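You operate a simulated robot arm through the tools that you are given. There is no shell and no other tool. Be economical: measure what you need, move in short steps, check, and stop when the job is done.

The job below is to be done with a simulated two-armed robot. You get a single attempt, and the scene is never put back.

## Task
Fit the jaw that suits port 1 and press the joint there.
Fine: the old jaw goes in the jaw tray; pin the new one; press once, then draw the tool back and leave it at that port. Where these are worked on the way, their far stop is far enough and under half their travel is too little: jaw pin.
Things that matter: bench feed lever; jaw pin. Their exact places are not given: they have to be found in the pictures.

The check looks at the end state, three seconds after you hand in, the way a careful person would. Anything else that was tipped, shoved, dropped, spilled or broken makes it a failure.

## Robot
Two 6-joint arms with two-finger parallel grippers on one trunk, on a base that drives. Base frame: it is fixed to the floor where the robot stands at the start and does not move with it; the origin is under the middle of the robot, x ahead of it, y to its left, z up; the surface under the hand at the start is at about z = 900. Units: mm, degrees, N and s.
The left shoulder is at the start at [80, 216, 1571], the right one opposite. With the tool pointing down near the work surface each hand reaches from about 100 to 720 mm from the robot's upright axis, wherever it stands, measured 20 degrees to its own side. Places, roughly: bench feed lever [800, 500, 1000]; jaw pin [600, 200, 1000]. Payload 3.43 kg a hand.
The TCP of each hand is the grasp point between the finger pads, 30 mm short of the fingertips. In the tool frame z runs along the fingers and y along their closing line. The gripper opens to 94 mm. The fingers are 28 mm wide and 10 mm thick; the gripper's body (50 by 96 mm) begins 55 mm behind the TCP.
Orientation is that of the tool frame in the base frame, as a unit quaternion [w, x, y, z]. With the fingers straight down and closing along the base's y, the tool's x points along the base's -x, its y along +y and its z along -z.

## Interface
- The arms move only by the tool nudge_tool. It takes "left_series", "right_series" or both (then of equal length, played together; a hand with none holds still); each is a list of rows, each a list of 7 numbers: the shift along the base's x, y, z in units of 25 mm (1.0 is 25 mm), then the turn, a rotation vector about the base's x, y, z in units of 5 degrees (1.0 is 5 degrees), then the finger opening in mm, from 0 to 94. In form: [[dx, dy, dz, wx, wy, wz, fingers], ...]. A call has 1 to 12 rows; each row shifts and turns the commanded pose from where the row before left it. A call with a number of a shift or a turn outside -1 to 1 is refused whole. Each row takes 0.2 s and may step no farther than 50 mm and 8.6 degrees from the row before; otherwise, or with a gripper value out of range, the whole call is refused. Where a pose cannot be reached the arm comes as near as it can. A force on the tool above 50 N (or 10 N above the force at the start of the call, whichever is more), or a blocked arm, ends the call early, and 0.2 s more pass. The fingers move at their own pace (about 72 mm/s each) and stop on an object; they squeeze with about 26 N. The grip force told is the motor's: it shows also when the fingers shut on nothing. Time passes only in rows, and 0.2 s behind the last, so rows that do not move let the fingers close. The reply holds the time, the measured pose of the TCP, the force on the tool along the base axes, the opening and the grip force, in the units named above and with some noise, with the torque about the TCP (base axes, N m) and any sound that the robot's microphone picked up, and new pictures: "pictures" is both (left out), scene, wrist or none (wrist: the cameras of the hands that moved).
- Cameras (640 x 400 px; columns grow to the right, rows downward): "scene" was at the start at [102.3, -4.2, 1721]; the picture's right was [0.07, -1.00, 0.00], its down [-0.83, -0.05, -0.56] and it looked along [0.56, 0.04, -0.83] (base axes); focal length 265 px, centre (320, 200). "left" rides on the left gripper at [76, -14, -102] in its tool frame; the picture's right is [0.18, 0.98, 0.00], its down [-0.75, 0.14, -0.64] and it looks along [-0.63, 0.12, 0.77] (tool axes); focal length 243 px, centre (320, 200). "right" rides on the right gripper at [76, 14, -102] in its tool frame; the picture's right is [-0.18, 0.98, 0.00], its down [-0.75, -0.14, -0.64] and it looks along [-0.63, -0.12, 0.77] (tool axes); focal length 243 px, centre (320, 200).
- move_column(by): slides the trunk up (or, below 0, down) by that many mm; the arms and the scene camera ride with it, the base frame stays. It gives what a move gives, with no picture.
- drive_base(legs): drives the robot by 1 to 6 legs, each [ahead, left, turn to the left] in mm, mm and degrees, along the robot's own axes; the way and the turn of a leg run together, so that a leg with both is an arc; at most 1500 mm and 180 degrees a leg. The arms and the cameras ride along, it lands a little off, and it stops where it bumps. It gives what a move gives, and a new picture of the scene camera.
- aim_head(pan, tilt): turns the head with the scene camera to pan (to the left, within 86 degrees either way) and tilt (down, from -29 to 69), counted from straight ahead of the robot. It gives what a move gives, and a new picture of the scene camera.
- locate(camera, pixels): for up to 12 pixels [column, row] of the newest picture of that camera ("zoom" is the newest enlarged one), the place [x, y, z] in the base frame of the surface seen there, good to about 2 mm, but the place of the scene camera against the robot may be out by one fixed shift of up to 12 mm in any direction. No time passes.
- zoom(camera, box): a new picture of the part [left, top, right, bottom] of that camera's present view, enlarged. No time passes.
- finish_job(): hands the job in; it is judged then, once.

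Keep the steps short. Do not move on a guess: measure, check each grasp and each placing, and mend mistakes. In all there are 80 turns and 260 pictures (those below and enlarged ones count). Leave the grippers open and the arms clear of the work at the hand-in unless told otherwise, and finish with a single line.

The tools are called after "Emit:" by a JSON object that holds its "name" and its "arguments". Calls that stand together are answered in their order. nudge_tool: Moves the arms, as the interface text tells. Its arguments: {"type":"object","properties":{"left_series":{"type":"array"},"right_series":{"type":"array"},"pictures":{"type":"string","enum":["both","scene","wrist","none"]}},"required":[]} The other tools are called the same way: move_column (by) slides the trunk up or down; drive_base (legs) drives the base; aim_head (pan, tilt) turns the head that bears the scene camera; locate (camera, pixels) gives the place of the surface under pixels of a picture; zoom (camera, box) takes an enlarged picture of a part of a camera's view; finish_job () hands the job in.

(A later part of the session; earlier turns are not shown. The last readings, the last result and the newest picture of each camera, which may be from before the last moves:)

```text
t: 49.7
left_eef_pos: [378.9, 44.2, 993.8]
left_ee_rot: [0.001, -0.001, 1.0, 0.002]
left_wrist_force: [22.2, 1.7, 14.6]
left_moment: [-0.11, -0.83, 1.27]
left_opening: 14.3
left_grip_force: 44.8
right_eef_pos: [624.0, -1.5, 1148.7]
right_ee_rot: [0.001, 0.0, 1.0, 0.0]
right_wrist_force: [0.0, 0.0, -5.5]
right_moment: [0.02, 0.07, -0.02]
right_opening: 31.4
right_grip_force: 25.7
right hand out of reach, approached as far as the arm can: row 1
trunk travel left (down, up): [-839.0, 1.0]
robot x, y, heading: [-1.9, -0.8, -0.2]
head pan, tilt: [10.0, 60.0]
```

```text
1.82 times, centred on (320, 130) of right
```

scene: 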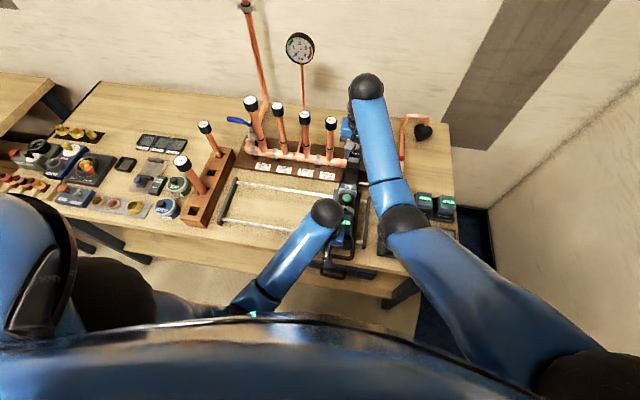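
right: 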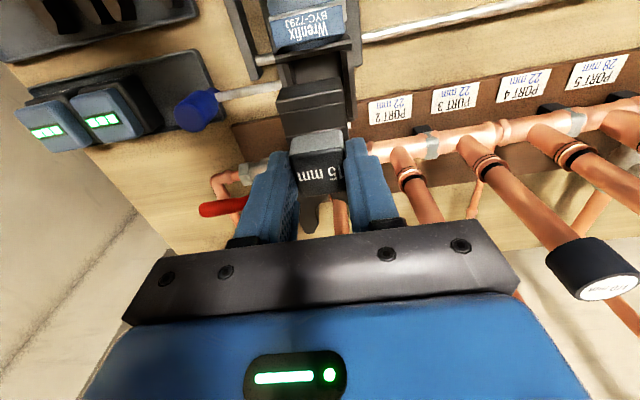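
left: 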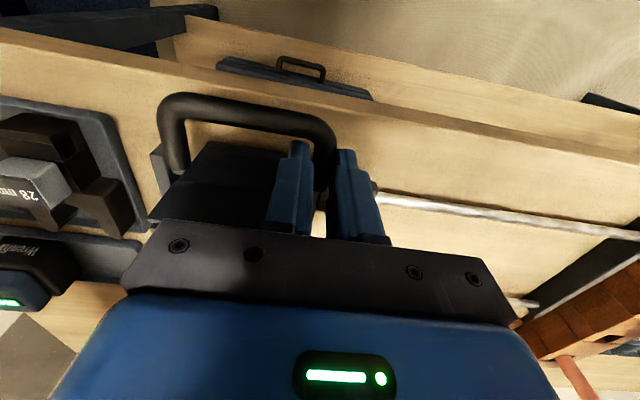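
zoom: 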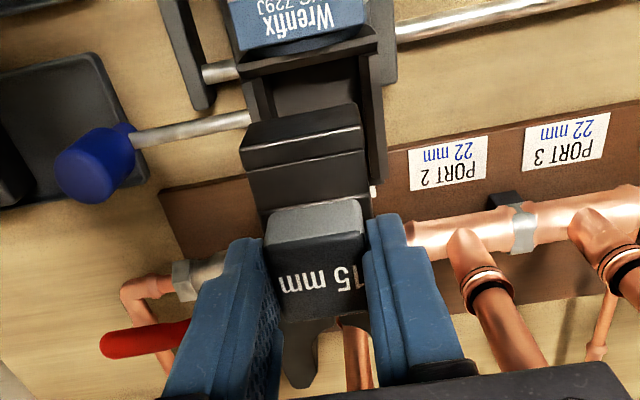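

Aligned with the slot. I descend to z≈1108, just above entry, and check.

Emit:
{"name": "nudge_tool", "arguments": {"right_series": [[-0.07, 0.01, -0.5, 0, 0, 0, 0], [0, 0, -0.5, 0, 0, 0, 0], [0, 0, -0.5, 0, 0, 0, 0], [0, 0, 0, 0, 0, 0, 0]], "pictures": "wrist"}}

Emit:
{"name": "zoom", "arguments": {"camera": "right", "box": [220, 40, 420, 200]}}

Emit:
{"name": "locate", "arguments": {"camera": "right", "pixels": [[320, 140], [312, 92], [285, 95], [338, 95], [305, 60], [255, 90], [358, 80], [265, 60], [350, 50]]}}

```text
t: 50.7
left_eef_pos: [380.3, 41.8, 994.1]
left_ee_rot: [0.001, -0.002, 1.0, 0.0]
left_wrist_force: [20.4, 0.8, 14.9]
left_moment: [0.0, -0.86, 1.32]
left_opening: 14.2
left_grip_force: 45.3
right_eef_pos: [622.1, -1.0, 1112.6]
right_ee_rot: [0.0, 0.0, 1.0, 0.0]
right_wrist_force: [0.1, -0.2, -5.2]
right_moment: [0.0, 0.07, -0.03]
right_opening: 31.9
right_grip_force: 25.9
trunk travel left (down, up): [-839.0, 1.0]
robot x, y, heading: [-0.6, 0.5, 0.1]
head pan, tilt: [10.0, 60.0]
```

right: 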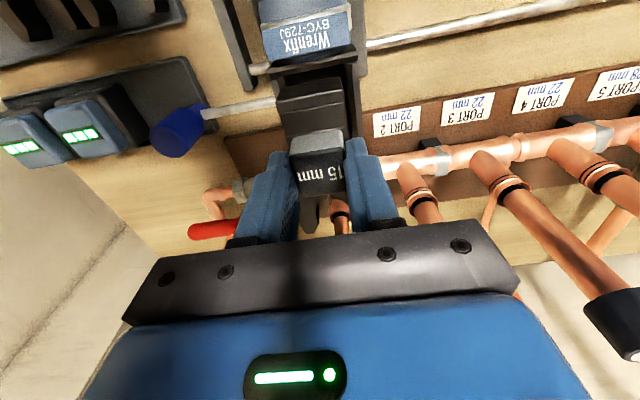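

```text
2.50 times, centred on (320, 120) of right
```

zoom: 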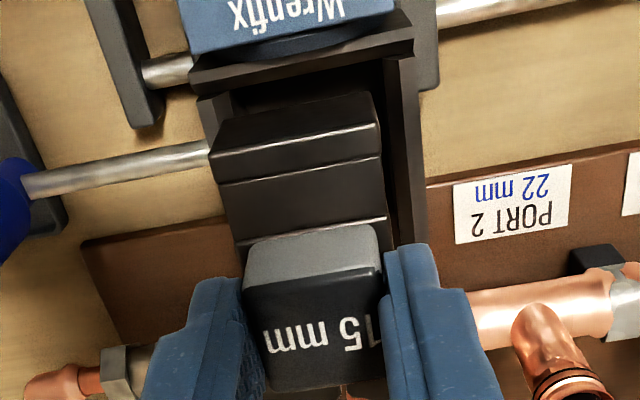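

```text
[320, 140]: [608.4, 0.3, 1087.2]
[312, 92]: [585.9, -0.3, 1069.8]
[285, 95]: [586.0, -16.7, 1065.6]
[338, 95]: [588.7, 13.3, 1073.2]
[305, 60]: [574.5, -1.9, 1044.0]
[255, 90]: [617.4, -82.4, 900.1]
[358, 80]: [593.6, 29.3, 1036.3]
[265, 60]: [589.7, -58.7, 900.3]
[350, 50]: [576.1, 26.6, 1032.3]
```

It matches the view from removal. I descend in small steps and watch the force.

Emit:
{"name": "nudge_tool", "arguments": {"right_series": [[0, 0, -0.2, 0, 0, 0, 0], [0, 0, -0.2, 0, 0, 0, 0], [0, 0, -0.2, 0, 0, 0, 0], [0, 0, -0.2, 0, 0, 0, 0]], "pictures": "wrist"}}

```text
t: 51.7
left_eef_pos: [378.9, 42.2, 994.4]
left_ee_rot: [0.001, -0.001, 1.0, 0.0]
left_wrist_force: [21.8, -2.9, 13.1]
left_moment: [0.08, -0.85, 1.31]
left_opening: 14.5
left_grip_force: 45.3
right_eef_pos: [622.2, -0.2, 1093.6]
right_ee_rot: [0.0, -0.001, 1.0, 0.0]
right_wrist_force: [-1.3, 3.9, -4.4]
right_moment: [0.21, 0.11, -0.16]
right_opening: 31.9
right_grip_force: 25.7
trunk travel left (down, up): [-839.0, 1.0]
robot x, y, heading: [1.4, 1.5, 0.0]
head pan, tilt: [10.0, 60.0]
```

right: 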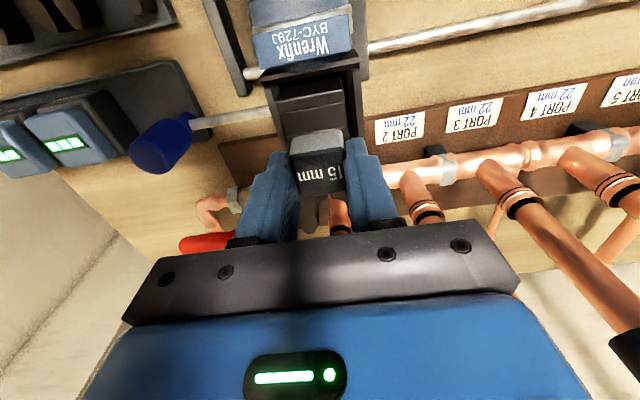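

The jaw has entered the slot. I continue to seating (z≈1074) in small steps.

Emit:
{"name": "nudge_tool", "arguments": {"right_series": [[0, 0.03, -0.2, 0, 0, 0, 0], [0, 0, -0.2, 0, 0, 0, 0], [0, 0, -0.2, 0, 0, 0, 0], [0, 0, -0.15, 0, 0, 0, 0], [0, 0, -0.06, 0, 0, 0, 0], [0, 0, 0, 0, 0, 0, 0]], "pictures": "wrist"}}

Emit:
{"name": "zoom", "arguments": {"camera": "right", "box": [220, 40, 420, 200]}}

Emit:
{"name": "locate", "arguments": {"camera": "right", "pixels": [[312, 125], [318, 112], [318, 95], [275, 100], [358, 95]]}}

```text
t: 53.1
left_eef_pos: [378.8, 43.8, 995.3]
left_ee_rot: [0.001, -0.002, 1.0, 0.0]
left_wrist_force: [22.6, -4.3, 9.0]
left_moment: [-0.11, -0.53, 1.33]
left_opening: 14.1
left_grip_force: 45.3
right_eef_pos: [621.0, 0.3, 1072.9]
right_ee_rot: [0.0, 0.0, 1.0, 0.0]
right_wrist_force: [-0.3, 5.9, 0.2]
right_moment: [0.09, 0.05, -0.1]
right_opening: 31.9
right_grip_force: 25.9
trunk travel left (down, up): [-839.0, 1.0]
robot x, y, heading: [-1.4, -0.7, 0.3]
head pan, tilt: [10.0, 60.0]
```

right: 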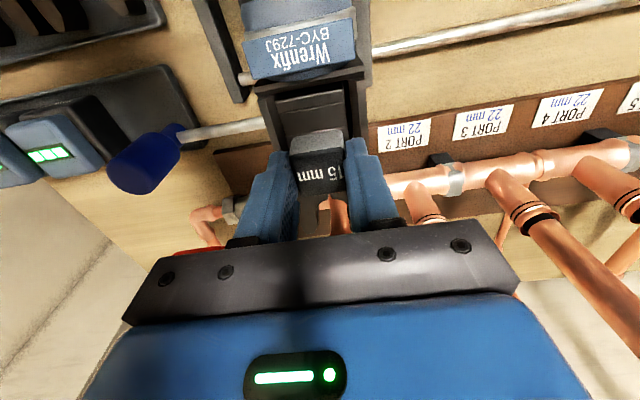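

```text
2.50 times, centred on (320, 120) of right
```

zoom: 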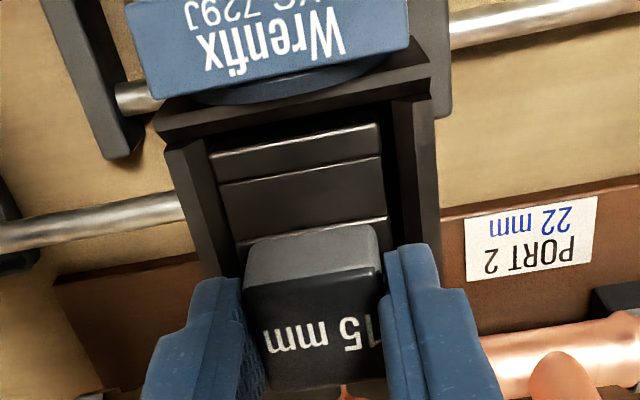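

```text
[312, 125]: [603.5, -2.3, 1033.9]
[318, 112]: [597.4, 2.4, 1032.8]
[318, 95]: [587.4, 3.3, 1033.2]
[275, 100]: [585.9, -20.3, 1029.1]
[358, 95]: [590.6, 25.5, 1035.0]
```

The jaw is seated (plate top 1033.5, same as before, weight off). I release, rise, and move above the pin knob.

Emit:
{"name": "nudge_tool", "arguments": {"right_series": [[0, 0, -0.05, 0, 0, 0, 0], [0, 0, 0, 0, 0, 0, 46], [0, 0, 0, 0, 0, 0, 46], [0, 0, 0.8, 0, 0, 0, 46], [0, 0, 0.9, 0, 0, 0, 40], [-0.4, -0.9, 0, 0, 0, 0, 40], [-0.48, -1, 0, 0, 0, 0, 40], [0, -1, 0, 0, 0, 0, 40], [0, -1, 0, 0, 0, 0, 40], [0, 0, 0, 0, 0, 0, 40]], "pictures": "wrist"}}

Emit:
{"name": "zoom", "arguments": {"camera": "right", "box": [200, 20, 480, 240]}}

Emit:
{"name": "locate", "arguments": {"camera": "zoom", "pixels": [[250, 190], [250, 210], [240, 170], [430, 170], [460, 200], [430, 100], [350, 170]]}}

```text
t: 55.3
left_eef_pos: [378.5, 43.1, 993.0]
left_ee_rot: [0.001, -0.002, 1.0, 0.002]
left_wrist_force: [24.1, -0.1, 9.7]
left_moment: [0.18, -1.02, 1.33]
left_opening: 14.2
left_grip_force: 45.5
right_eef_pos: [600.6, -97.8, 1113.9]
right_ee_rot: [0.001, -0.001, 1.0, 0.0]
right_wrist_force: [-0.2, -0.2, 0.1]
right_moment: [0.02, 0.0, -0.01]
right_opening: 40.0
right_grip_force: 0.1
trunk travel left (down, up): [-839.0, 1.0]
robot x, y, heading: [-0.1, 2.1, -0.0]
head pan, tilt: [10.0, 60.0]
```

right: 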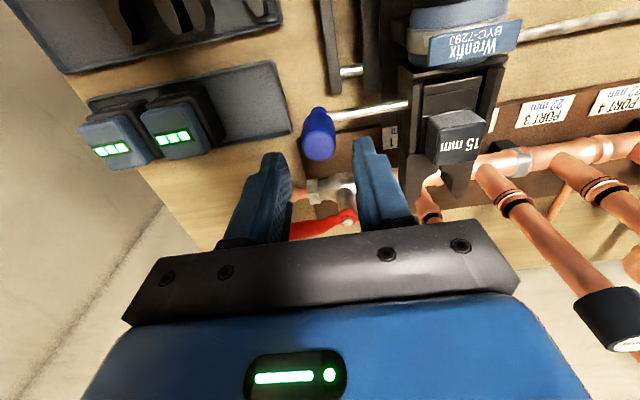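

```text
1.82 times, centred on (340, 130) of right
```

zoom: 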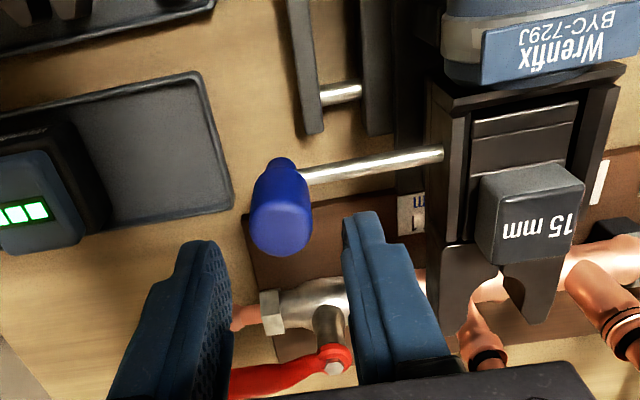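

```text
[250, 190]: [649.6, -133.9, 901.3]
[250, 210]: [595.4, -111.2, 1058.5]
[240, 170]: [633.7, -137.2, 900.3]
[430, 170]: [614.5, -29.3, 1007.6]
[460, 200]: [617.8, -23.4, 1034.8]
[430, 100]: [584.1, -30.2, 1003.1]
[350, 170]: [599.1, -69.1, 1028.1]
```

The 15 mm jaw sits between the cheeks. The knob centre is about y -99, so I descend and grip it.

Emit:
{"name": "nudge_tool", "arguments": {"right_series": [[-0.06, -0.05, -0.5, 0, 0, 0, 40], [0, 0, -0.6, 0, 0, 0, 40], [0, 0, -0.53, 0, 0, 0, 40], [0, 0, 0, 0, 0, 0, 20], [0, 0, 0, 0, 0, 0, 0], [0, 0, 0, 0, 0, 0, 0]], "pictures": "wrist"}}

```text
t: 56.7
left_eef_pos: [378.8, 43.7, 995.5]
left_ee_rot: [0.0, -0.001, 1.0, 0.0]
left_wrist_force: [22.8, -2.5, 8.6]
left_moment: [0.0, -0.89, 1.33]
left_opening: 14.3
left_grip_force: 44.9
right_eef_pos: [598.2, -97.8, 1072.8]
right_ee_rot: [0.001, 0.001, 1.0, -0.001]
right_wrist_force: [0.3, 3.9, -0.5]
right_moment: [-0.58, 0.13, 0.07]
right_opening: 23.1
right_grip_force: 45.0
trunk travel left (down, up): [-839.0, 1.0]
robot x, y, heading: [0.9, 1.3, 0.0]
head pan, tilt: [10.0, 60.0]
```

right: 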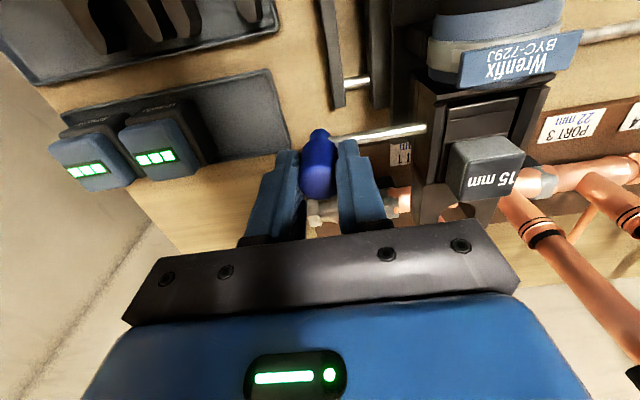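

The knob is gripped. I push the pin in along +y by about 50 mm in small steps, to the stop.

Emit:
{"name": "nudge_tool", "arguments": {"right_series": [[0, 0.3, 0, 0, 0, 0, 0], [0, 0.3, 0, 0, 0, 0, 0], [0, 0.3, 0, 0, 0, 0, 0], [0, 0.3, 0, 0, 0, 0, 0], [0, 0.3, 0, 0, 0, 0, 0], [0, 0.3, 0, 0, 0, 0, 0], [0, 0.16, 0, 0, 0, 0, 0], [0, 0.12, 0, 0, 0, 0, 0]], "pictures": "wrist"}}

```text
t: 58.5
left_eef_pos: [379.5, 44.0, 995.7]
left_ee_rot: [0.001, -0.001, 1.0, 0.001]
left_wrist_force: [17.6, 6.1, 14.7]
left_moment: [-0.54, -0.84, 1.03]
left_opening: 14.3
left_grip_force: 45.2
right_eef_pos: [598.9, -48.4, 1073.3]
right_ee_rot: [0.001, 0.001, 1.0, 0.0]
right_wrist_force: [8.0, -5.3, 0.8]
right_moment: [-0.53, -0.69, 0.07]
right_opening: 23.3
right_grip_force: 45.5
trunk travel left (down, up): [-839.0, 1.0]
robot x, y, heading: [-1.1, 1.4, -0.2]
head pan, tilt: [10.0, 60.0]
```

right: 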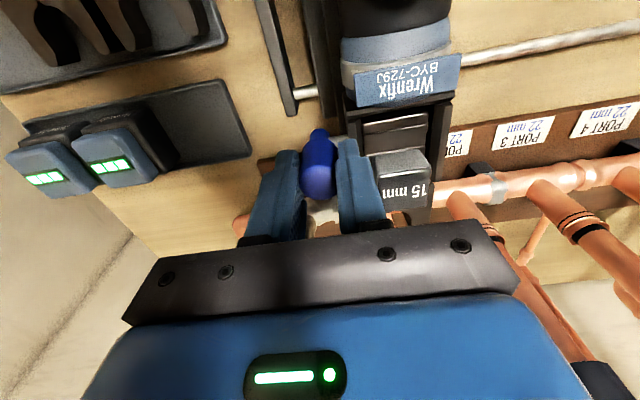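

The pin is at its original position (y -48). I give one small extra push to confirm the stop, then ease, open and rise.

Emit:
{"name": "nudge_tool", "arguments": {"right_series": [[0, 0.1, 0, 0, 0, 0, 0], [0, 0, 0, 0, 0, 0, 0]], "pictures": "none"}}

Emit:
{"name": "nudge_tool", "arguments": {"right_series": [[0, -0.05, 0, 0, 0, 0, 0], [0, 0, 0, 0, 0, 0, 34], [0, 0, 0, 0, 0, 0, 34], [0, 0, 0.8, 0, 0, 0, 34], [0, 0, 0.8, 0, 0, 0, 34], [0, -1, 0, 0, 0, 0, 34], [0, -1, 0, 0, 0, 0, 34], [0, -1, 0, 0, 0, 0, 34], [0, -1, 0, 0, 0, 0, 34]], "pictures": "both"}}

Emit:
{"name": "zoom", "arguments": {"camera": "scene", "box": [310, 110, 400, 200]}}

Emit:
{"name": "zoom", "arguments": {"camera": "right", "box": [400, 60, 640, 220]}}

```text
t: 59.1
left_eef_pos: [378.8, 43.5, 995.1]
left_ee_rot: [0.001, -0.001, 1.0, 0.003]
left_wrist_force: [18.2, 22.1, 20.9]
left_moment: [-0.44, -0.64, 0.97]
left_opening: 14.2
left_grip_force: 44.9
right_eef_pos: [598.7, -47.4, 1072.2]
right_ee_rot: [0.0, 0.001, 1.0, -0.001]
right_wrist_force: [11.7, -24.2, -0.2]
right_moment: [0.47, -0.82, -0.1]
right_opening: 23.8
right_grip_force: 44.8
trunk travel left (down, up): [-839.0, 1.0]
robot x, y, heading: [-0.7, -0.3, 0.1]
head pan, tilt: [10.0, 60.0]
```

```text
t: 61.1
left_eef_pos: [379.4, 41.8, 994.2]
left_ee_rot: [0.001, -0.002, 1.0, 0.001]
left_wrist_force: [23.9, 0.2, 6.2]
left_moment: [0.2, -0.97, 1.26]
left_opening: 14.2
left_grip_force: 44.9
right_eef_pos: [600.3, -144.6, 1110.2]
right_ee_rot: [0.0, 0.0, 1.0, 0.0]
right_wrist_force: [1.3, 0.5, -1.3]
right_moment: [0.0, 0.04, 0.01]
right_opening: 33.7
right_grip_force: 0.1
trunk travel left (down, up): [-839.0, 1.0]
robot x, y, heading: [-0.7, 1.5, -0.1]
head pan, tilt: [10.0, 60.0]
```

scene: 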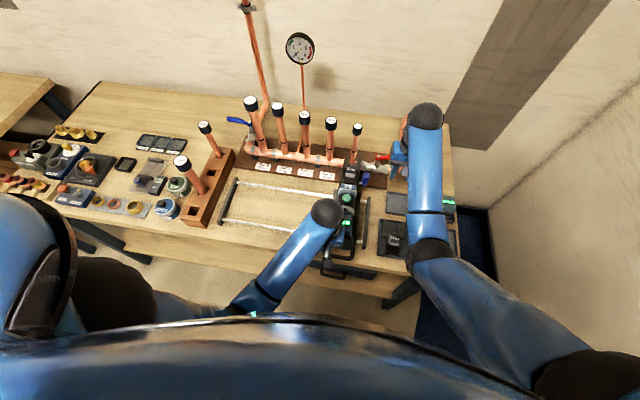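
right: 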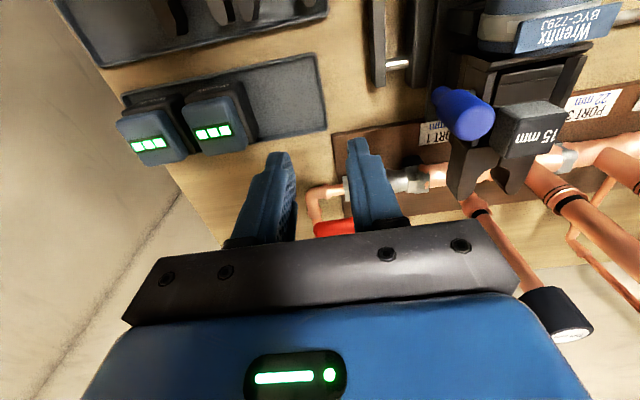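

```text
4.44 times, centred on (355, 155) of scene
```

zoom: 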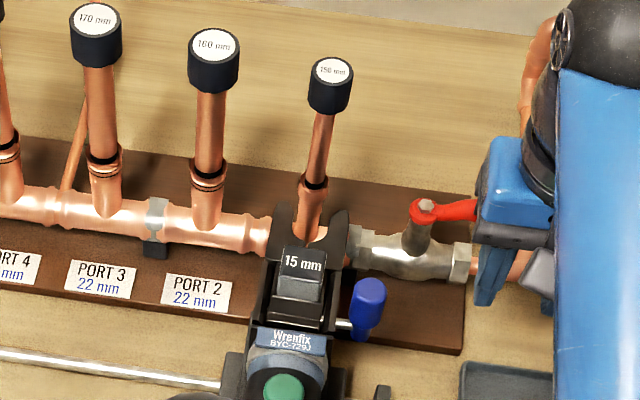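

```text
2.50 times, centred on (520, 140) of right
```

zoom: 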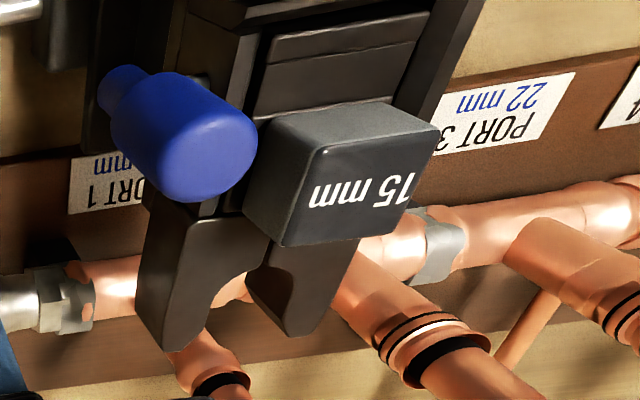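

The pin is home with the 15 mm jaw in. I zoom closer to check the fork against the port 1 joint.

Emit:
{"name": "zoom", "arguments": {"camera": "scene", "box": [335, 130, 375, 180]}}

Emit:
{"name": "locate", "arguments": {"camera": "scene", "pixels": [[353.3, 151.5], [352, 150.5], [355, 150.5], [355.3, 143], [346.7, 160], [360, 160], [344, 165], [361, 165], [351, 170.5], [347, 197]]}}

```text
8.00 times, centred on (355, 155) of scene
```

zoom: 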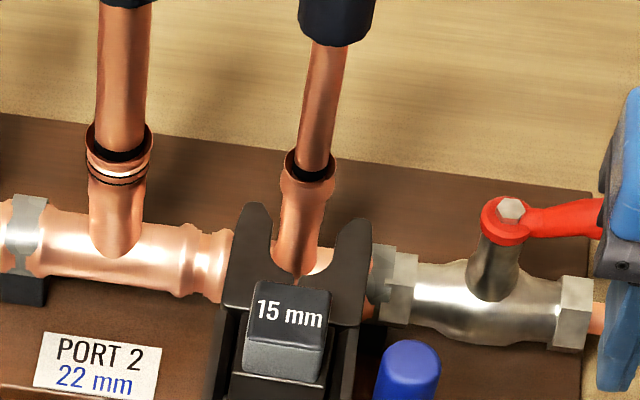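

```text
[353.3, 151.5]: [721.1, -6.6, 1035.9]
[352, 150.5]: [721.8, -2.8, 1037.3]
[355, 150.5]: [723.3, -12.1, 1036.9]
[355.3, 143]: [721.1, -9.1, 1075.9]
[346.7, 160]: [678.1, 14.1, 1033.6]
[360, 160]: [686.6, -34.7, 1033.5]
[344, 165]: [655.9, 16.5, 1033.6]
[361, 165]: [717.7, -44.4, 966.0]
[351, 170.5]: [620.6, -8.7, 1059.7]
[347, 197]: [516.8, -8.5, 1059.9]
```

I use sub-pixel points in this enlarged view for alignment.

Emit:
{"name": "locate", "arguments": {"camera": "zoom", "pixels": [[308, 185], [313, 120], [320, 75], [284, 185], [332, 183], [252, 215], [355, 228], [236, 260], [366, 268], [255, 300], [323, 305], [290, 300]]}}

```text
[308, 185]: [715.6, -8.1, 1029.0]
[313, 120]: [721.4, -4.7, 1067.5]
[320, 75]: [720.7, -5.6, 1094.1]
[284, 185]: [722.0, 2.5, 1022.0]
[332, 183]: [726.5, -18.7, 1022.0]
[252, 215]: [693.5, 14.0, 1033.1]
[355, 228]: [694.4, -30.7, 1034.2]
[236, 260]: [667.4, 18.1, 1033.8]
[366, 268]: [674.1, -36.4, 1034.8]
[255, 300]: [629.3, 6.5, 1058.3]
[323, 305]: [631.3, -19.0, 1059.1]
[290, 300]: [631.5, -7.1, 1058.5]
```

Port axis y≈-8.1 and jaw axis ≈-8.5 agree within 1 mm. I push the tool forward with the left hand, 30 mm first.

Emit:
{"name": "nudge_tool", "arguments": {"left_series": [[0.2, 0, 0, 0, 0, 0, 0], [0.25, 0, 0, 0, 0, 0, 0], [0.25, 0, 0, 0, 0, 0, 0], [0.25, 0, 0, 0, 0, 0, 0], [0.25, 0, 0, 0, 0, 0, 0]], "pictures": "scene"}}

Emit:
{"name": "zoom", "arguments": {"camera": "scene", "box": [335, 130, 375, 180]}}

```text
t: 62.3
left_eef_pos: [404.4, 43.0, 995.0]
left_ee_rot: [-0.001, 0.001, 1.0, 0.002]
left_wrist_force: [-2.6, -2.9, -21.7]
left_moment: [-0.11, -0.53, 0.66]
left_opening: 14.1
left_grip_force: 45.0
right_eef_pos: [596.9, -145.7, 1111.7]
right_ee_rot: [0.002, -0.001, 1.0, 0.0]
right_wrist_force: [-0.2, -0.3, 0.7]
right_moment: [0.03, -0.03, 0.01]
right_opening: 34.2
right_grip_force: 0.1
trunk travel left (down, up): [-839.0, 1.0]
robot x, y, heading: [-1.6, -3.7, -0.1]
head pan, tilt: [10.0, 60.0]
```

scene: 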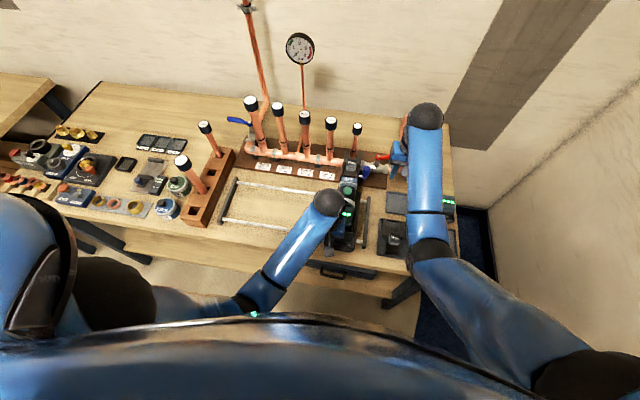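

```text
8.00 times, centred on (355, 155) of scene
```

zoom: 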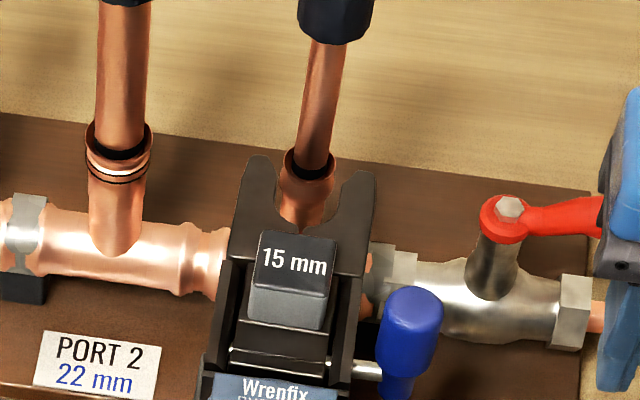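

The fork straddles the joint cleanly. I continue forward in small steps.

Emit:
{"name": "nudge_tool", "arguments": {"left_series": [[0.2, 0, -0.02, 0, 0, 0, 0], [0.2, 0, 0, 0, 0, 0, 0], [0.2, 0, 0, 0, 0, 0, 0], [0.2, 0, 0, 0, 0, 0, 0]], "pictures": "scene"}}

Emit:
{"name": "zoom", "arguments": {"camera": "scene", "box": [335, 130, 375, 180]}}

```text
t: 63.3
left_eef_pos: [425.7, 44.1, 995.5]
left_ee_rot: [0.001, -0.001, 1.0, 0.001]
left_wrist_force: [-0.2, -4.1, -17.4]
left_moment: [-0.19, 0.52, 1.12]
left_opening: 14.0
left_grip_force: 44.7
right_eef_pos: [597.2, -145.4, 1113.0]
right_ee_rot: [0.001, -0.001, 1.0, 0.0]
right_wrist_force: [0.4, 0.0, -0.3]
right_moment: [0.04, -0.04, 0.0]
right_opening: 33.9
right_grip_force: 0.1
trunk travel left (down, up): [-839.0, 1.0]
robot x, y, heading: [0.0, 1.1, 0.0]
head pan, tilt: [10.0, 60.0]
```

scene: 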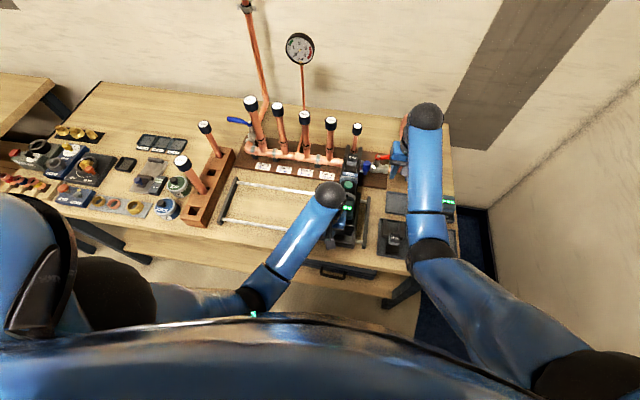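

```text
8.00 times, centred on (355, 155) of scene
```

zoom: 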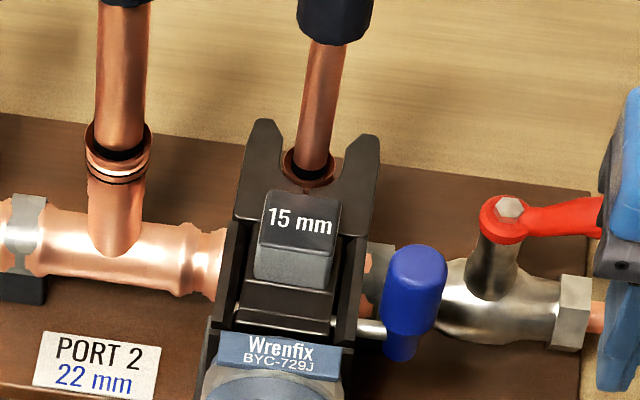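

The bead is in the fork mouth. I continue with small steps until it bottoms.

Emit:
{"name": "nudge_tool", "arguments": {"left_series": [[0.15, 0, 0, 0, 0, 0, 0], [0.15, 0, 0, 0, 0, 0, 0], [0.15, 0, 0, 0, 0, 0, 0], [0.15, 0, 0, 0, 0, 0, 0]], "pictures": "scene"}}

Emit:
{"name": "zoom", "arguments": {"camera": "scene", "box": [335, 130, 375, 180]}}

```text
t: 64.5
left_eef_pos: [428.1, 45.4, 993.9]
left_ee_rot: [-0.003, 0.001, 1.0, 0.003]
left_wrist_force: [-23.6, -2.7, 9.9]
left_moment: [0.35, -3.56, 0.31]
left_opening: 14.0
left_grip_force: 45.0
right_eef_pos: [589.7, -144.6, 1116.2]
right_ee_rot: [0.004, 0.0, 1.0, 0.0]
right_wrist_force: [-0.5, -0.4, -0.8]
right_moment: [0.03, 0.04, 0.01]
right_opening: 33.8
right_grip_force: 0.0
trunk travel left (down, up): [-839.0, 1.0]
robot x, y, heading: [-1.5, 2.1, -0.1]
head pan, tilt: [10.0, 60.0]
stopped in row 4 (left hand): the force on the tool passed its limit at 52 N (the readings are from after the stop); the commanded pose is now the measured one
```

scene: 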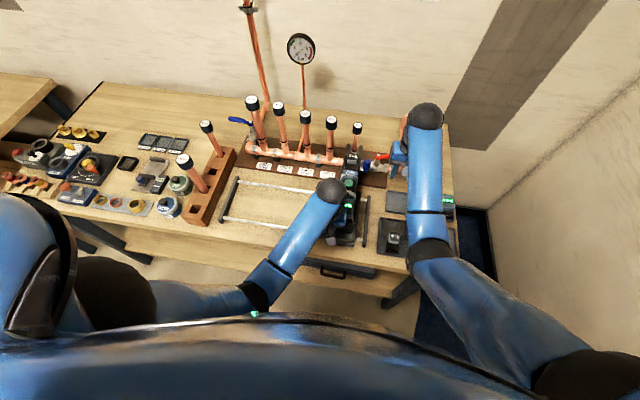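

```text
8.00 times, centred on (355, 155) of scene
```

zoom: 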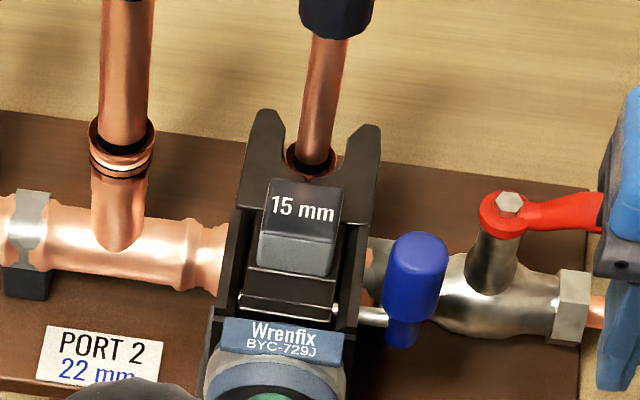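

A stop is reached (52 N). I check the measured fork/bead relation.

Emit:
{"name": "locate", "arguments": {"camera": "zoom", "pixels": [[311, 165], [290, 155], [334, 155], [265, 118], [362, 130], [318, 90], [303, 190], [270, 165], [355, 165], [308, 180]]}}

Emit:
{"name": "nudge_tool", "arguments": {"left_series": [[0, 0, 0, 0, 0, 0, 0]], "pictures": "scene"}}

Emit:
{"name": "zoom", "arguments": {"camera": "scene", "box": [343, 138, 367, 162]}}

Emit:
{"name": "zoom", "arguments": {"camera": "scene", "box": [310, 160, 380, 280]}}

```text
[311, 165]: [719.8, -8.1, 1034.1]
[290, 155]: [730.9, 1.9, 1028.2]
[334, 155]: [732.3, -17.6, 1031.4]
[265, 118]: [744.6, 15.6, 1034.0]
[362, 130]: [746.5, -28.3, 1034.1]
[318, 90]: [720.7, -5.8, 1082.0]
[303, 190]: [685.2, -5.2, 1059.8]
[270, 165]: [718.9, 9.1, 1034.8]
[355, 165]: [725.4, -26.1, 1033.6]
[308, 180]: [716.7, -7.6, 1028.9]
```

```text
t: 64.9
left_eef_pos: [429.6, 43.1, 994.5]
left_ee_rot: [-0.003, 0.002, 1.0, 0.003]
left_wrist_force: [-25.0, -2.2, 14.8]
left_moment: [-0.24, -2.11, 0.21]
left_opening: 14.0
left_grip_force: 45.2
right_eef_pos: [588.5, -145.5, 1116.0]
right_ee_rot: [0.004, 0.0, 1.0, 0.0]
right_wrist_force: [0.5, -0.1, 0.7]
right_moment: [-0.03, 0.01, -0.02]
right_opening: 33.7
right_grip_force: 0.1
trunk travel left (down, up): [-839.0, 1.0]
robot x, y, heading: [-2.3, -0.6, -0.0]
head pan, tilt: [10.0, 60.0]
```

scene: 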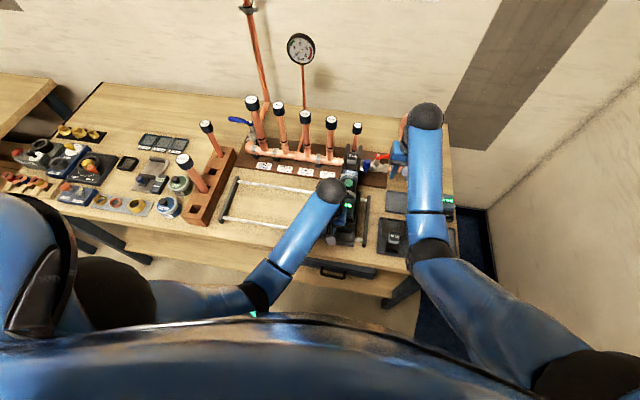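

```text
16.00 times, centred on (355, 150) of scene
```

zoom: 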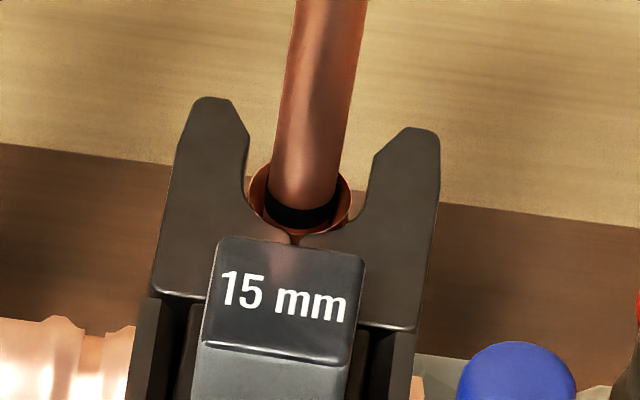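

```text
3.33 times, centred on (345, 220) of scene
```

zoom: 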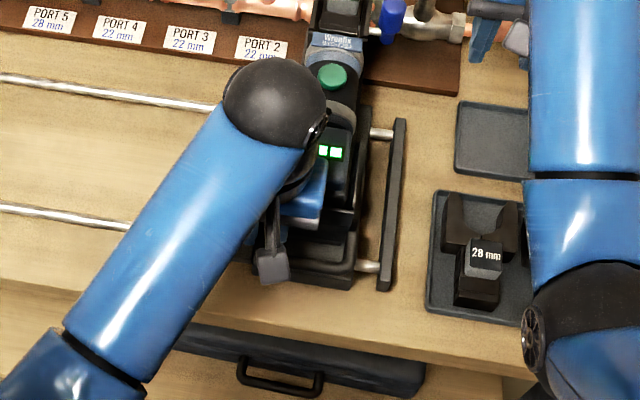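

The bead sits fully in the jaw pocket. Next is the green button: I close the right fingers and move near it to view it.

Emit:
{"name": "nudge_tool", "arguments": {"right_series": [[-0.3, 0, 0, 0, 0, 0, 10], [0, 1, 0, 0, 0, 0, 0], [0, 1, 0, 0, 0, 0, 0], [0, 1, 0, 0, 0, 0, 0], [0, 0.5, 0, 0, 0, 0, 0], [0, 0, 0, 0, 0, 0, 0]], "pictures": "both"}}

Emit:
{"name": "zoom", "arguments": {"camera": "right", "box": [260, 20, 540, 240]}}

```text
t: 66.3
left_eef_pos: [428.7, 44.3, 994.5]
left_ee_rot: [-0.003, 0.002, 1.0, 0.002]
left_wrist_force: [-28.9, -3.8, 18.7]
left_moment: [-0.55, -0.98, 0.55]
left_opening: 14.4
left_grip_force: 45.4
right_eef_pos: [583.6, -57.3, 1112.7]
right_ee_rot: [0.005, 0.0, 1.0, 0.001]
right_wrist_force: [-0.4, -0.2, 0.1]
right_moment: [0.02, 0.01, 0.06]
right_opening: 0.0
right_grip_force: 26.1
right hand out of reach, approached as far as the arm can: row 1
trunk travel left (down, up): [-839.0, 1.0]
robot x, y, heading: [0.0, 0.8, 0.1]
head pan, tilt: [10.0, 60.0]
```

scene: 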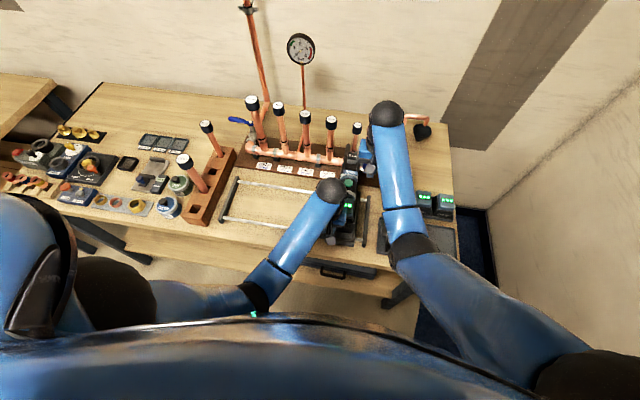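
right: 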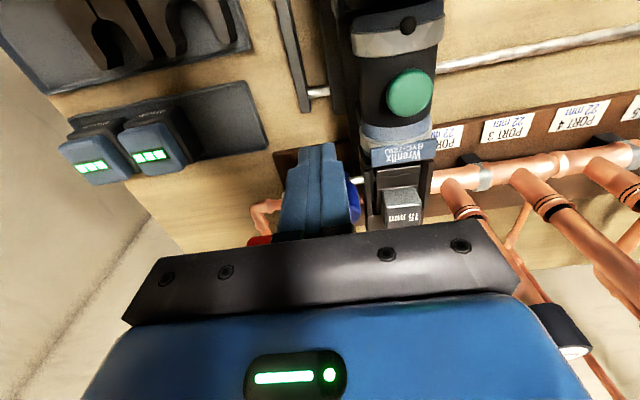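

```text
1.82 times, centred on (400, 130) of right
```

zoom: 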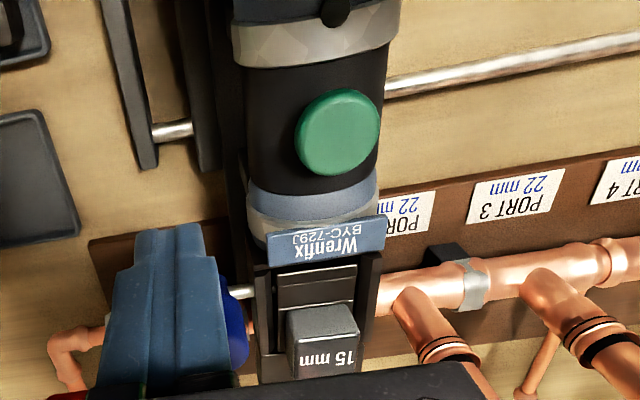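

I locate the button centre in the wrist view.

Emit:
{"name": "locate", "arguments": {"camera": "zoom", "pixels": [[340, 130], [340, 105], [340, 155], [312, 135], [368, 125], [330, 360], [260, 140]]}}

```text
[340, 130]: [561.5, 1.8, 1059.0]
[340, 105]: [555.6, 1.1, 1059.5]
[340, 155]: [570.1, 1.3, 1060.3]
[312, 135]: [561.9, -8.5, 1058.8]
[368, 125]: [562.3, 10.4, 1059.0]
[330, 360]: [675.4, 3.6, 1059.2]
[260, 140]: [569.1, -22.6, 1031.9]
```

The button centre is [562,1,1059.5]. The finger is 28 mm wide in x, so TCP x≈571 covers it. I move above it without descending.

Emit:
{"name": "nudge_tool", "arguments": {"right_series": [[0, 1, 0, 0, 0, 0, 0], [0, 1, 0, 0, 0, 0, 0], [0, 0.34, 0, 0, 0, 0, 0], [-0.25, 0, 0, 0, 0, 0, 0], [-0.25, 0, 0, 0, 0, 0, 0], [0, 0, 0, 0, 0, 0, 0]], "pictures": "both"}}

Emit:
{"name": "zoom", "arguments": {"camera": "right", "box": [200, 20, 480, 240]}}

```text
t: 67.7
left_eef_pos: [429.6, 43.3, 994.6]
left_ee_rot: [-0.001, 0.002, 1.0, 0.003]
left_wrist_force: [-30.0, -3.7, 15.2]
left_moment: [-0.05, -1.83, 0.49]
left_opening: 14.3
left_grip_force: 44.5
right_eef_pos: [572.6, 0.7, 1111.9]
right_ee_rot: [0.005, 0.0, 1.0, 0.001]
right_wrist_force: [-0.2, 0.2, 0.7]
right_moment: [-0.02, 0.01, -0.03]
right_opening: 0.0
right_grip_force: 26.1
trunk travel left (down, up): [-839.0, 1.0]
robot x, y, heading: [0.8, -0.6, -0.2]
head pan, tilt: [10.0, 60.0]
```

scene: 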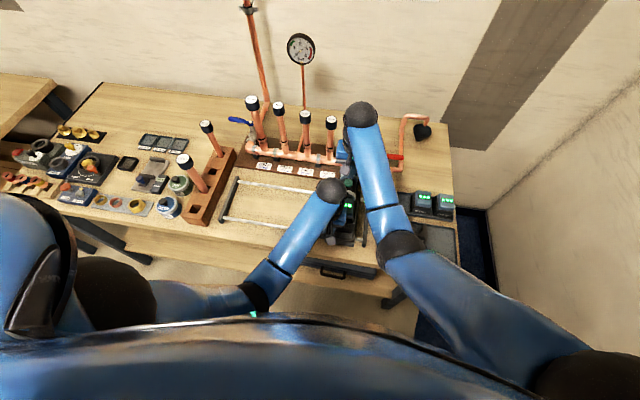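
right: 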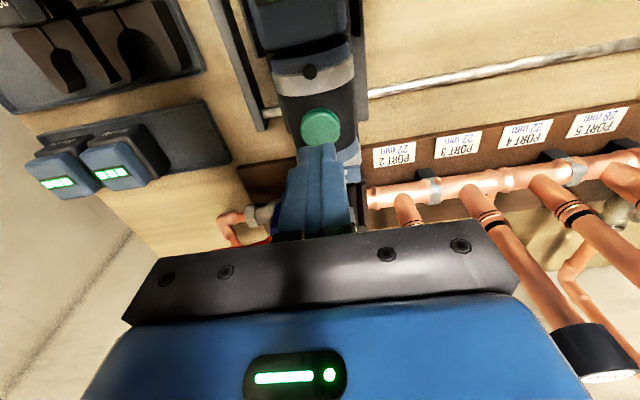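

```text
1.82 times, centred on (340, 130) of right
```

zoom: 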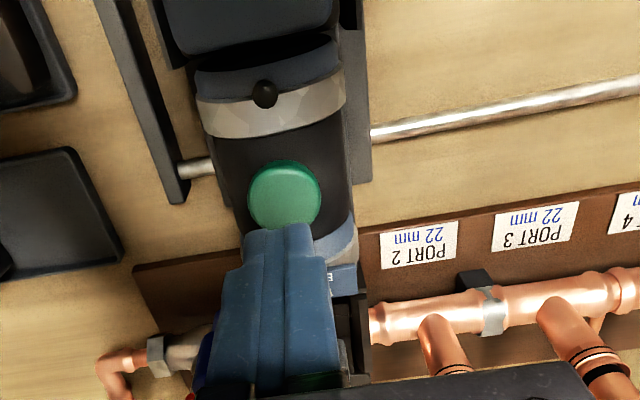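

Height is fine. I shift 10 mm back onto the button centre and descend to just above it, then press in small steps.

Emit:
{"name": "nudge_tool", "arguments": {"right_series": [[-0.4, 0, 0, 0, 0, 0, 0], [0, 0, -0.4, 0, 0, 0, 0], [0, 0, -0.35, 0, 0, 0, 0], [0, 0, -0.14, 0, 0, 0, 0], [0, 0, -0.12, 0, 0, 0, 0]], "pictures": "wrist"}}

```text
t: 68.9
left_eef_pos: [428.6, 43.9, 994.1]
left_ee_rot: [-0.002, 0.0, 1.0, 0.003]
left_wrist_force: [-17.5, -3.5, 40.4]
left_moment: [-0.24, -1.64, 0.53]
left_opening: 14.1
left_grip_force: 45.0
right_eef_pos: [564.3, 0.2, 1089.2]
right_ee_rot: [0.007, 0.002, 1.0, 0.001]
right_wrist_force: [38.5, -13.9, 26.6]
right_moment: [2.43, 6.95, 0.23]
right_opening: 0.0
right_grip_force: 25.7
trunk travel left (down, up): [-839.0, 1.0]
robot x, y, heading: [-1.6, -3.4, -0.0]
head pan, tilt: [10.0, 60.0]
```

right: 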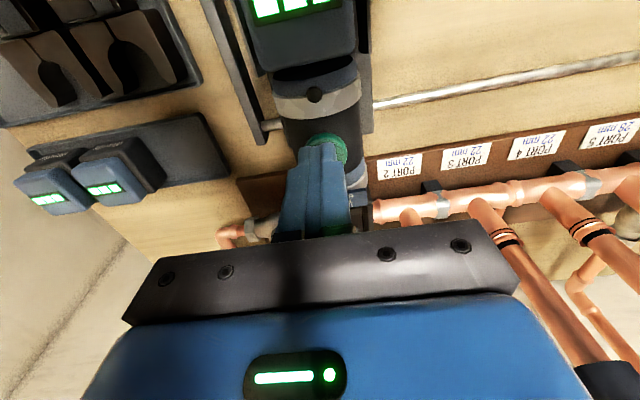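

A sideways contact (38 N about 180 mm above the TCP): the two hands touch. I back off the right hand up and forward.

Emit:
{"name": "nudge_tool", "arguments": {"right_series": [[0.2, 0, 0.2, 0, 0, 0, 0], [0.4, 0, 0.4, 0, 0, 0, 0], [0.2, -0.5, 0.3, 0, 0, 0, 0], [0, -1, 0, 0, 0, 0, 0], [0, -1, 0, 0, 0, 0, 0], [0, -1, 0, 0, 0, 0, 0], [0, -1, 0, 0, 0, 0, 0]], "pictures": "scene"}}

Emit:
{"name": "zoom", "arguments": {"camera": "scene", "box": [310, 120, 400, 260]}}

```text
t: 70.5
left_eef_pos: [429.6, 43.9, 994.3]
left_ee_rot: [-0.003, 0.0, 1.0, 0.004]
left_wrist_force: [-31.7, -1.4, 11.7]
left_moment: [-0.01, -1.64, 0.39]
left_opening: 14.2
left_grip_force: 45.0
right_eef_pos: [583.1, -111.0, 1109.6]
right_ee_rot: [0.006, -0.001, 1.0, 0.001]
right_wrist_force: [-0.3, -0.4, 0.4]
right_moment: [0.01, 0.02, -0.04]
right_opening: 0.1
right_grip_force: 26.4
trunk travel left (down, up): [-839.0, 1.0]
robot x, y, heading: [0.4, 4.3, -0.2]
head pan, tilt: [10.0, 60.0]
```

scene: 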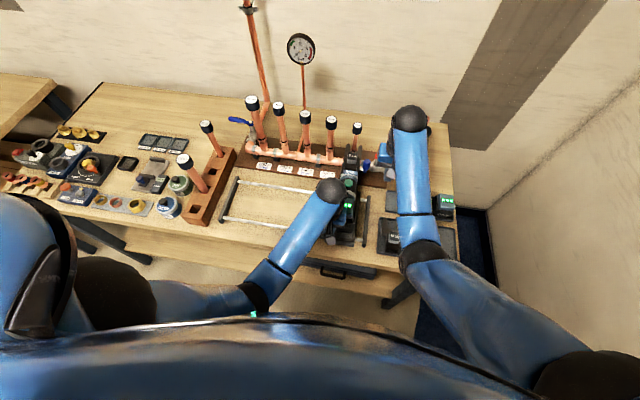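

```text
2.86 times, centred on (355, 190) of scene
```

zoom: 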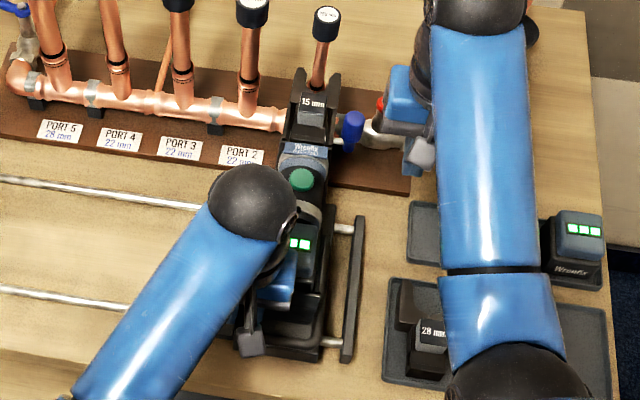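

The tool is still forward and the button unpressed. I release the left hand, raise it and retreat it.

Emit:
{"name": "nudge_tool", "arguments": {"left_series": [[0, 0, 0, 0, 0, 0, 30], [0, 0, 0, 0, 0, 0, 40], [0, 0, 0.7, 0, 0, 0, 40], [-0.2, 0, 0.9, 0, 0, 0, 40], [-1, 0, 0.2, 0, 0, 0, 40], [-1, 0.5, 0, 0, 0, 0, 40], [-1, 1, 0, 0, 0, 0, 40], [0, 1, 0, 0, 0, 0, 40]], "pictures": "both"}}

Emit:
{"name": "zoom", "arguments": {"camera": "scene", "box": [310, 120, 400, 260]}}

Emit:
{"name": "zoom", "arguments": {"camera": "scene", "box": [343, 138, 367, 162]}}

```text
t: 72.3
left_eef_pos: [355.1, 107.8, 1037.5]
left_ee_rot: [-0.004, 0.002, 1.0, 0.002]
left_wrist_force: [-0.2, 0.9, -0.3]
left_moment: [-0.01, -0.03, -0.03]
left_opening: 40.0
left_grip_force: 0.1
right_eef_pos: [587.2, -110.3, 1106.4]
right_ee_rot: [0.001, 0.0, 1.0, 0.0]
right_wrist_force: [0.2, 0.1, 0.2]
right_moment: [-0.01, -0.01, 0.01]
right_opening: 0.2
right_grip_force: 25.7
trunk travel left (down, up): [-839.0, 1.0]
robot x, y, heading: [1.8, 0.7, 0.1]
head pan, tilt: [10.0, 60.0]
```

scene: 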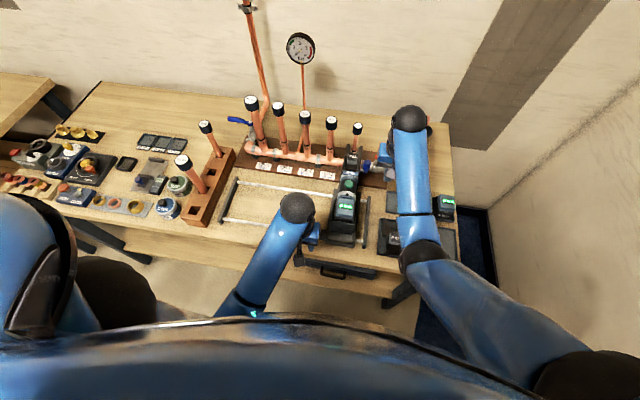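
left: 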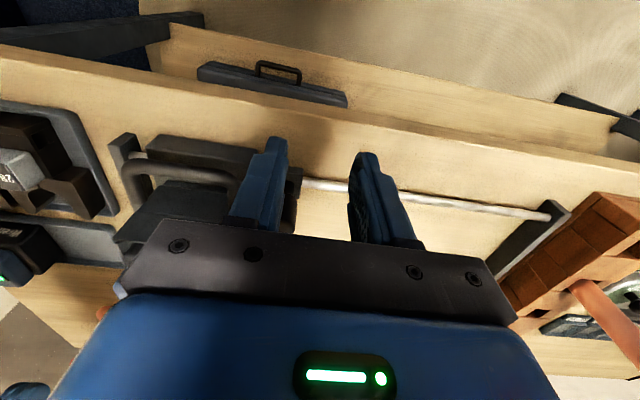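

```text
2.86 times, centred on (355, 190) of scene
```

zoom: 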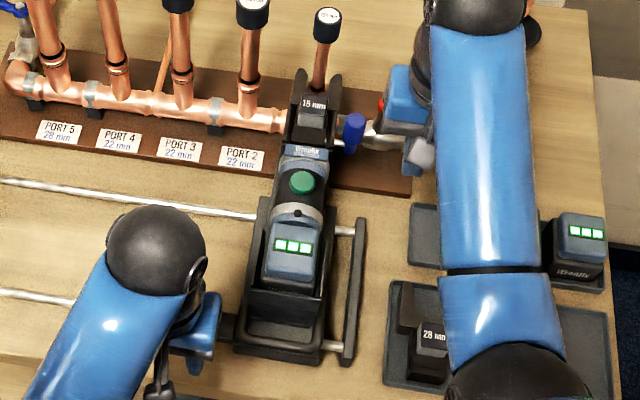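

```text
16.00 times, centred on (355, 150) of scene
```

zoom: 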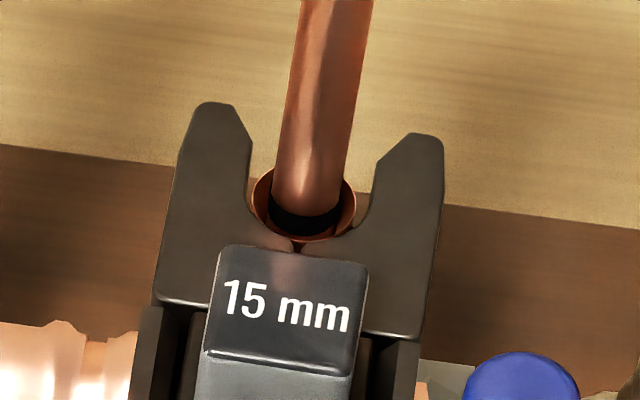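

The jaw is still on the bead and the tool stays put. I move the left hand farther away and take the right hand back over the button, high.

Emit:
{"name": "nudge_tool", "arguments": {"left_series": [[-1, 1, 0, 0, 0, 0, 60], [-1, 1, 0, 0, 0, 0, 60], [0, 1, 0, 0, 0, 0, 60], [0, 0.5, 0, 0, 0, 0, 60], [0, 0, 0, 0, 0, 0, 60], [0, 0, 0, 0, 0, 0, 60]], "right_series": [[0, 1, 0.1, 0, 0, 0, 0], [0, 1, 0.1, 0, 0, 0, 0], [0, 1, 0, 0, 0, 0, 0], [0, 1, 0, 0, 0, 0, 0], [0, 0.45, 0, 0, 0, 0, 0], [0, 0, 0, 0, 0, 0, 0]], "pictures": "wrist"}}

Emit:
{"name": "locate", "arguments": {"camera": "right", "pixels": [[322, 122], [322, 115], [322, 130], [312, 122], [332, 122]]}}

```text
t: 73.7
left_eef_pos: [303.8, 193.5, 1038.4]
left_ee_rot: [-0.005, 0.002, 1.0, 0.002]
left_wrist_force: [0.0, 0.4, -1.7]
left_moment: [0.02, 0.01, -0.03]
left_opening: 59.9
left_grip_force: 0.1
right_eef_pos: [587.3, 0.8, 1110.3]
right_ee_rot: [0.003, 0.0, 1.0, 0.0]
right_wrist_force: [-0.2, -0.3, -0.2]
right_moment: [0.0, 0.0, -0.02]
right_opening: 0.0
right_grip_force: 26.4
trunk travel left (down, up): [-839.0, 1.0]
robot x, y, heading: [2.6, -2.2, 0.2]
head pan, tilt: [10.0, 60.0]
```

right: 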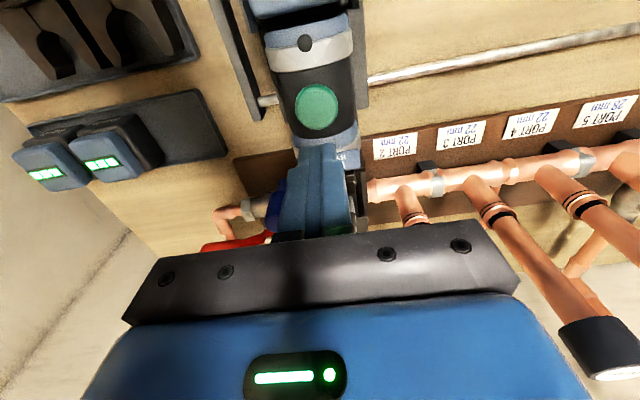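
left: 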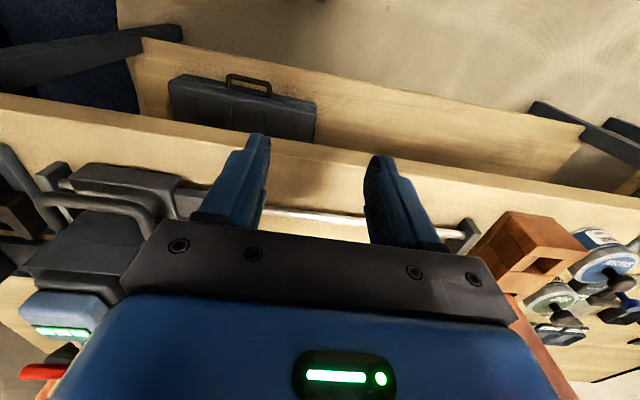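

```text
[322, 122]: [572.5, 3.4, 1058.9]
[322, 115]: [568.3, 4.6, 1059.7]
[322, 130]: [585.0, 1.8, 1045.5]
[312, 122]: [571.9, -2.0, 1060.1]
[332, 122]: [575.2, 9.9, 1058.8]
```

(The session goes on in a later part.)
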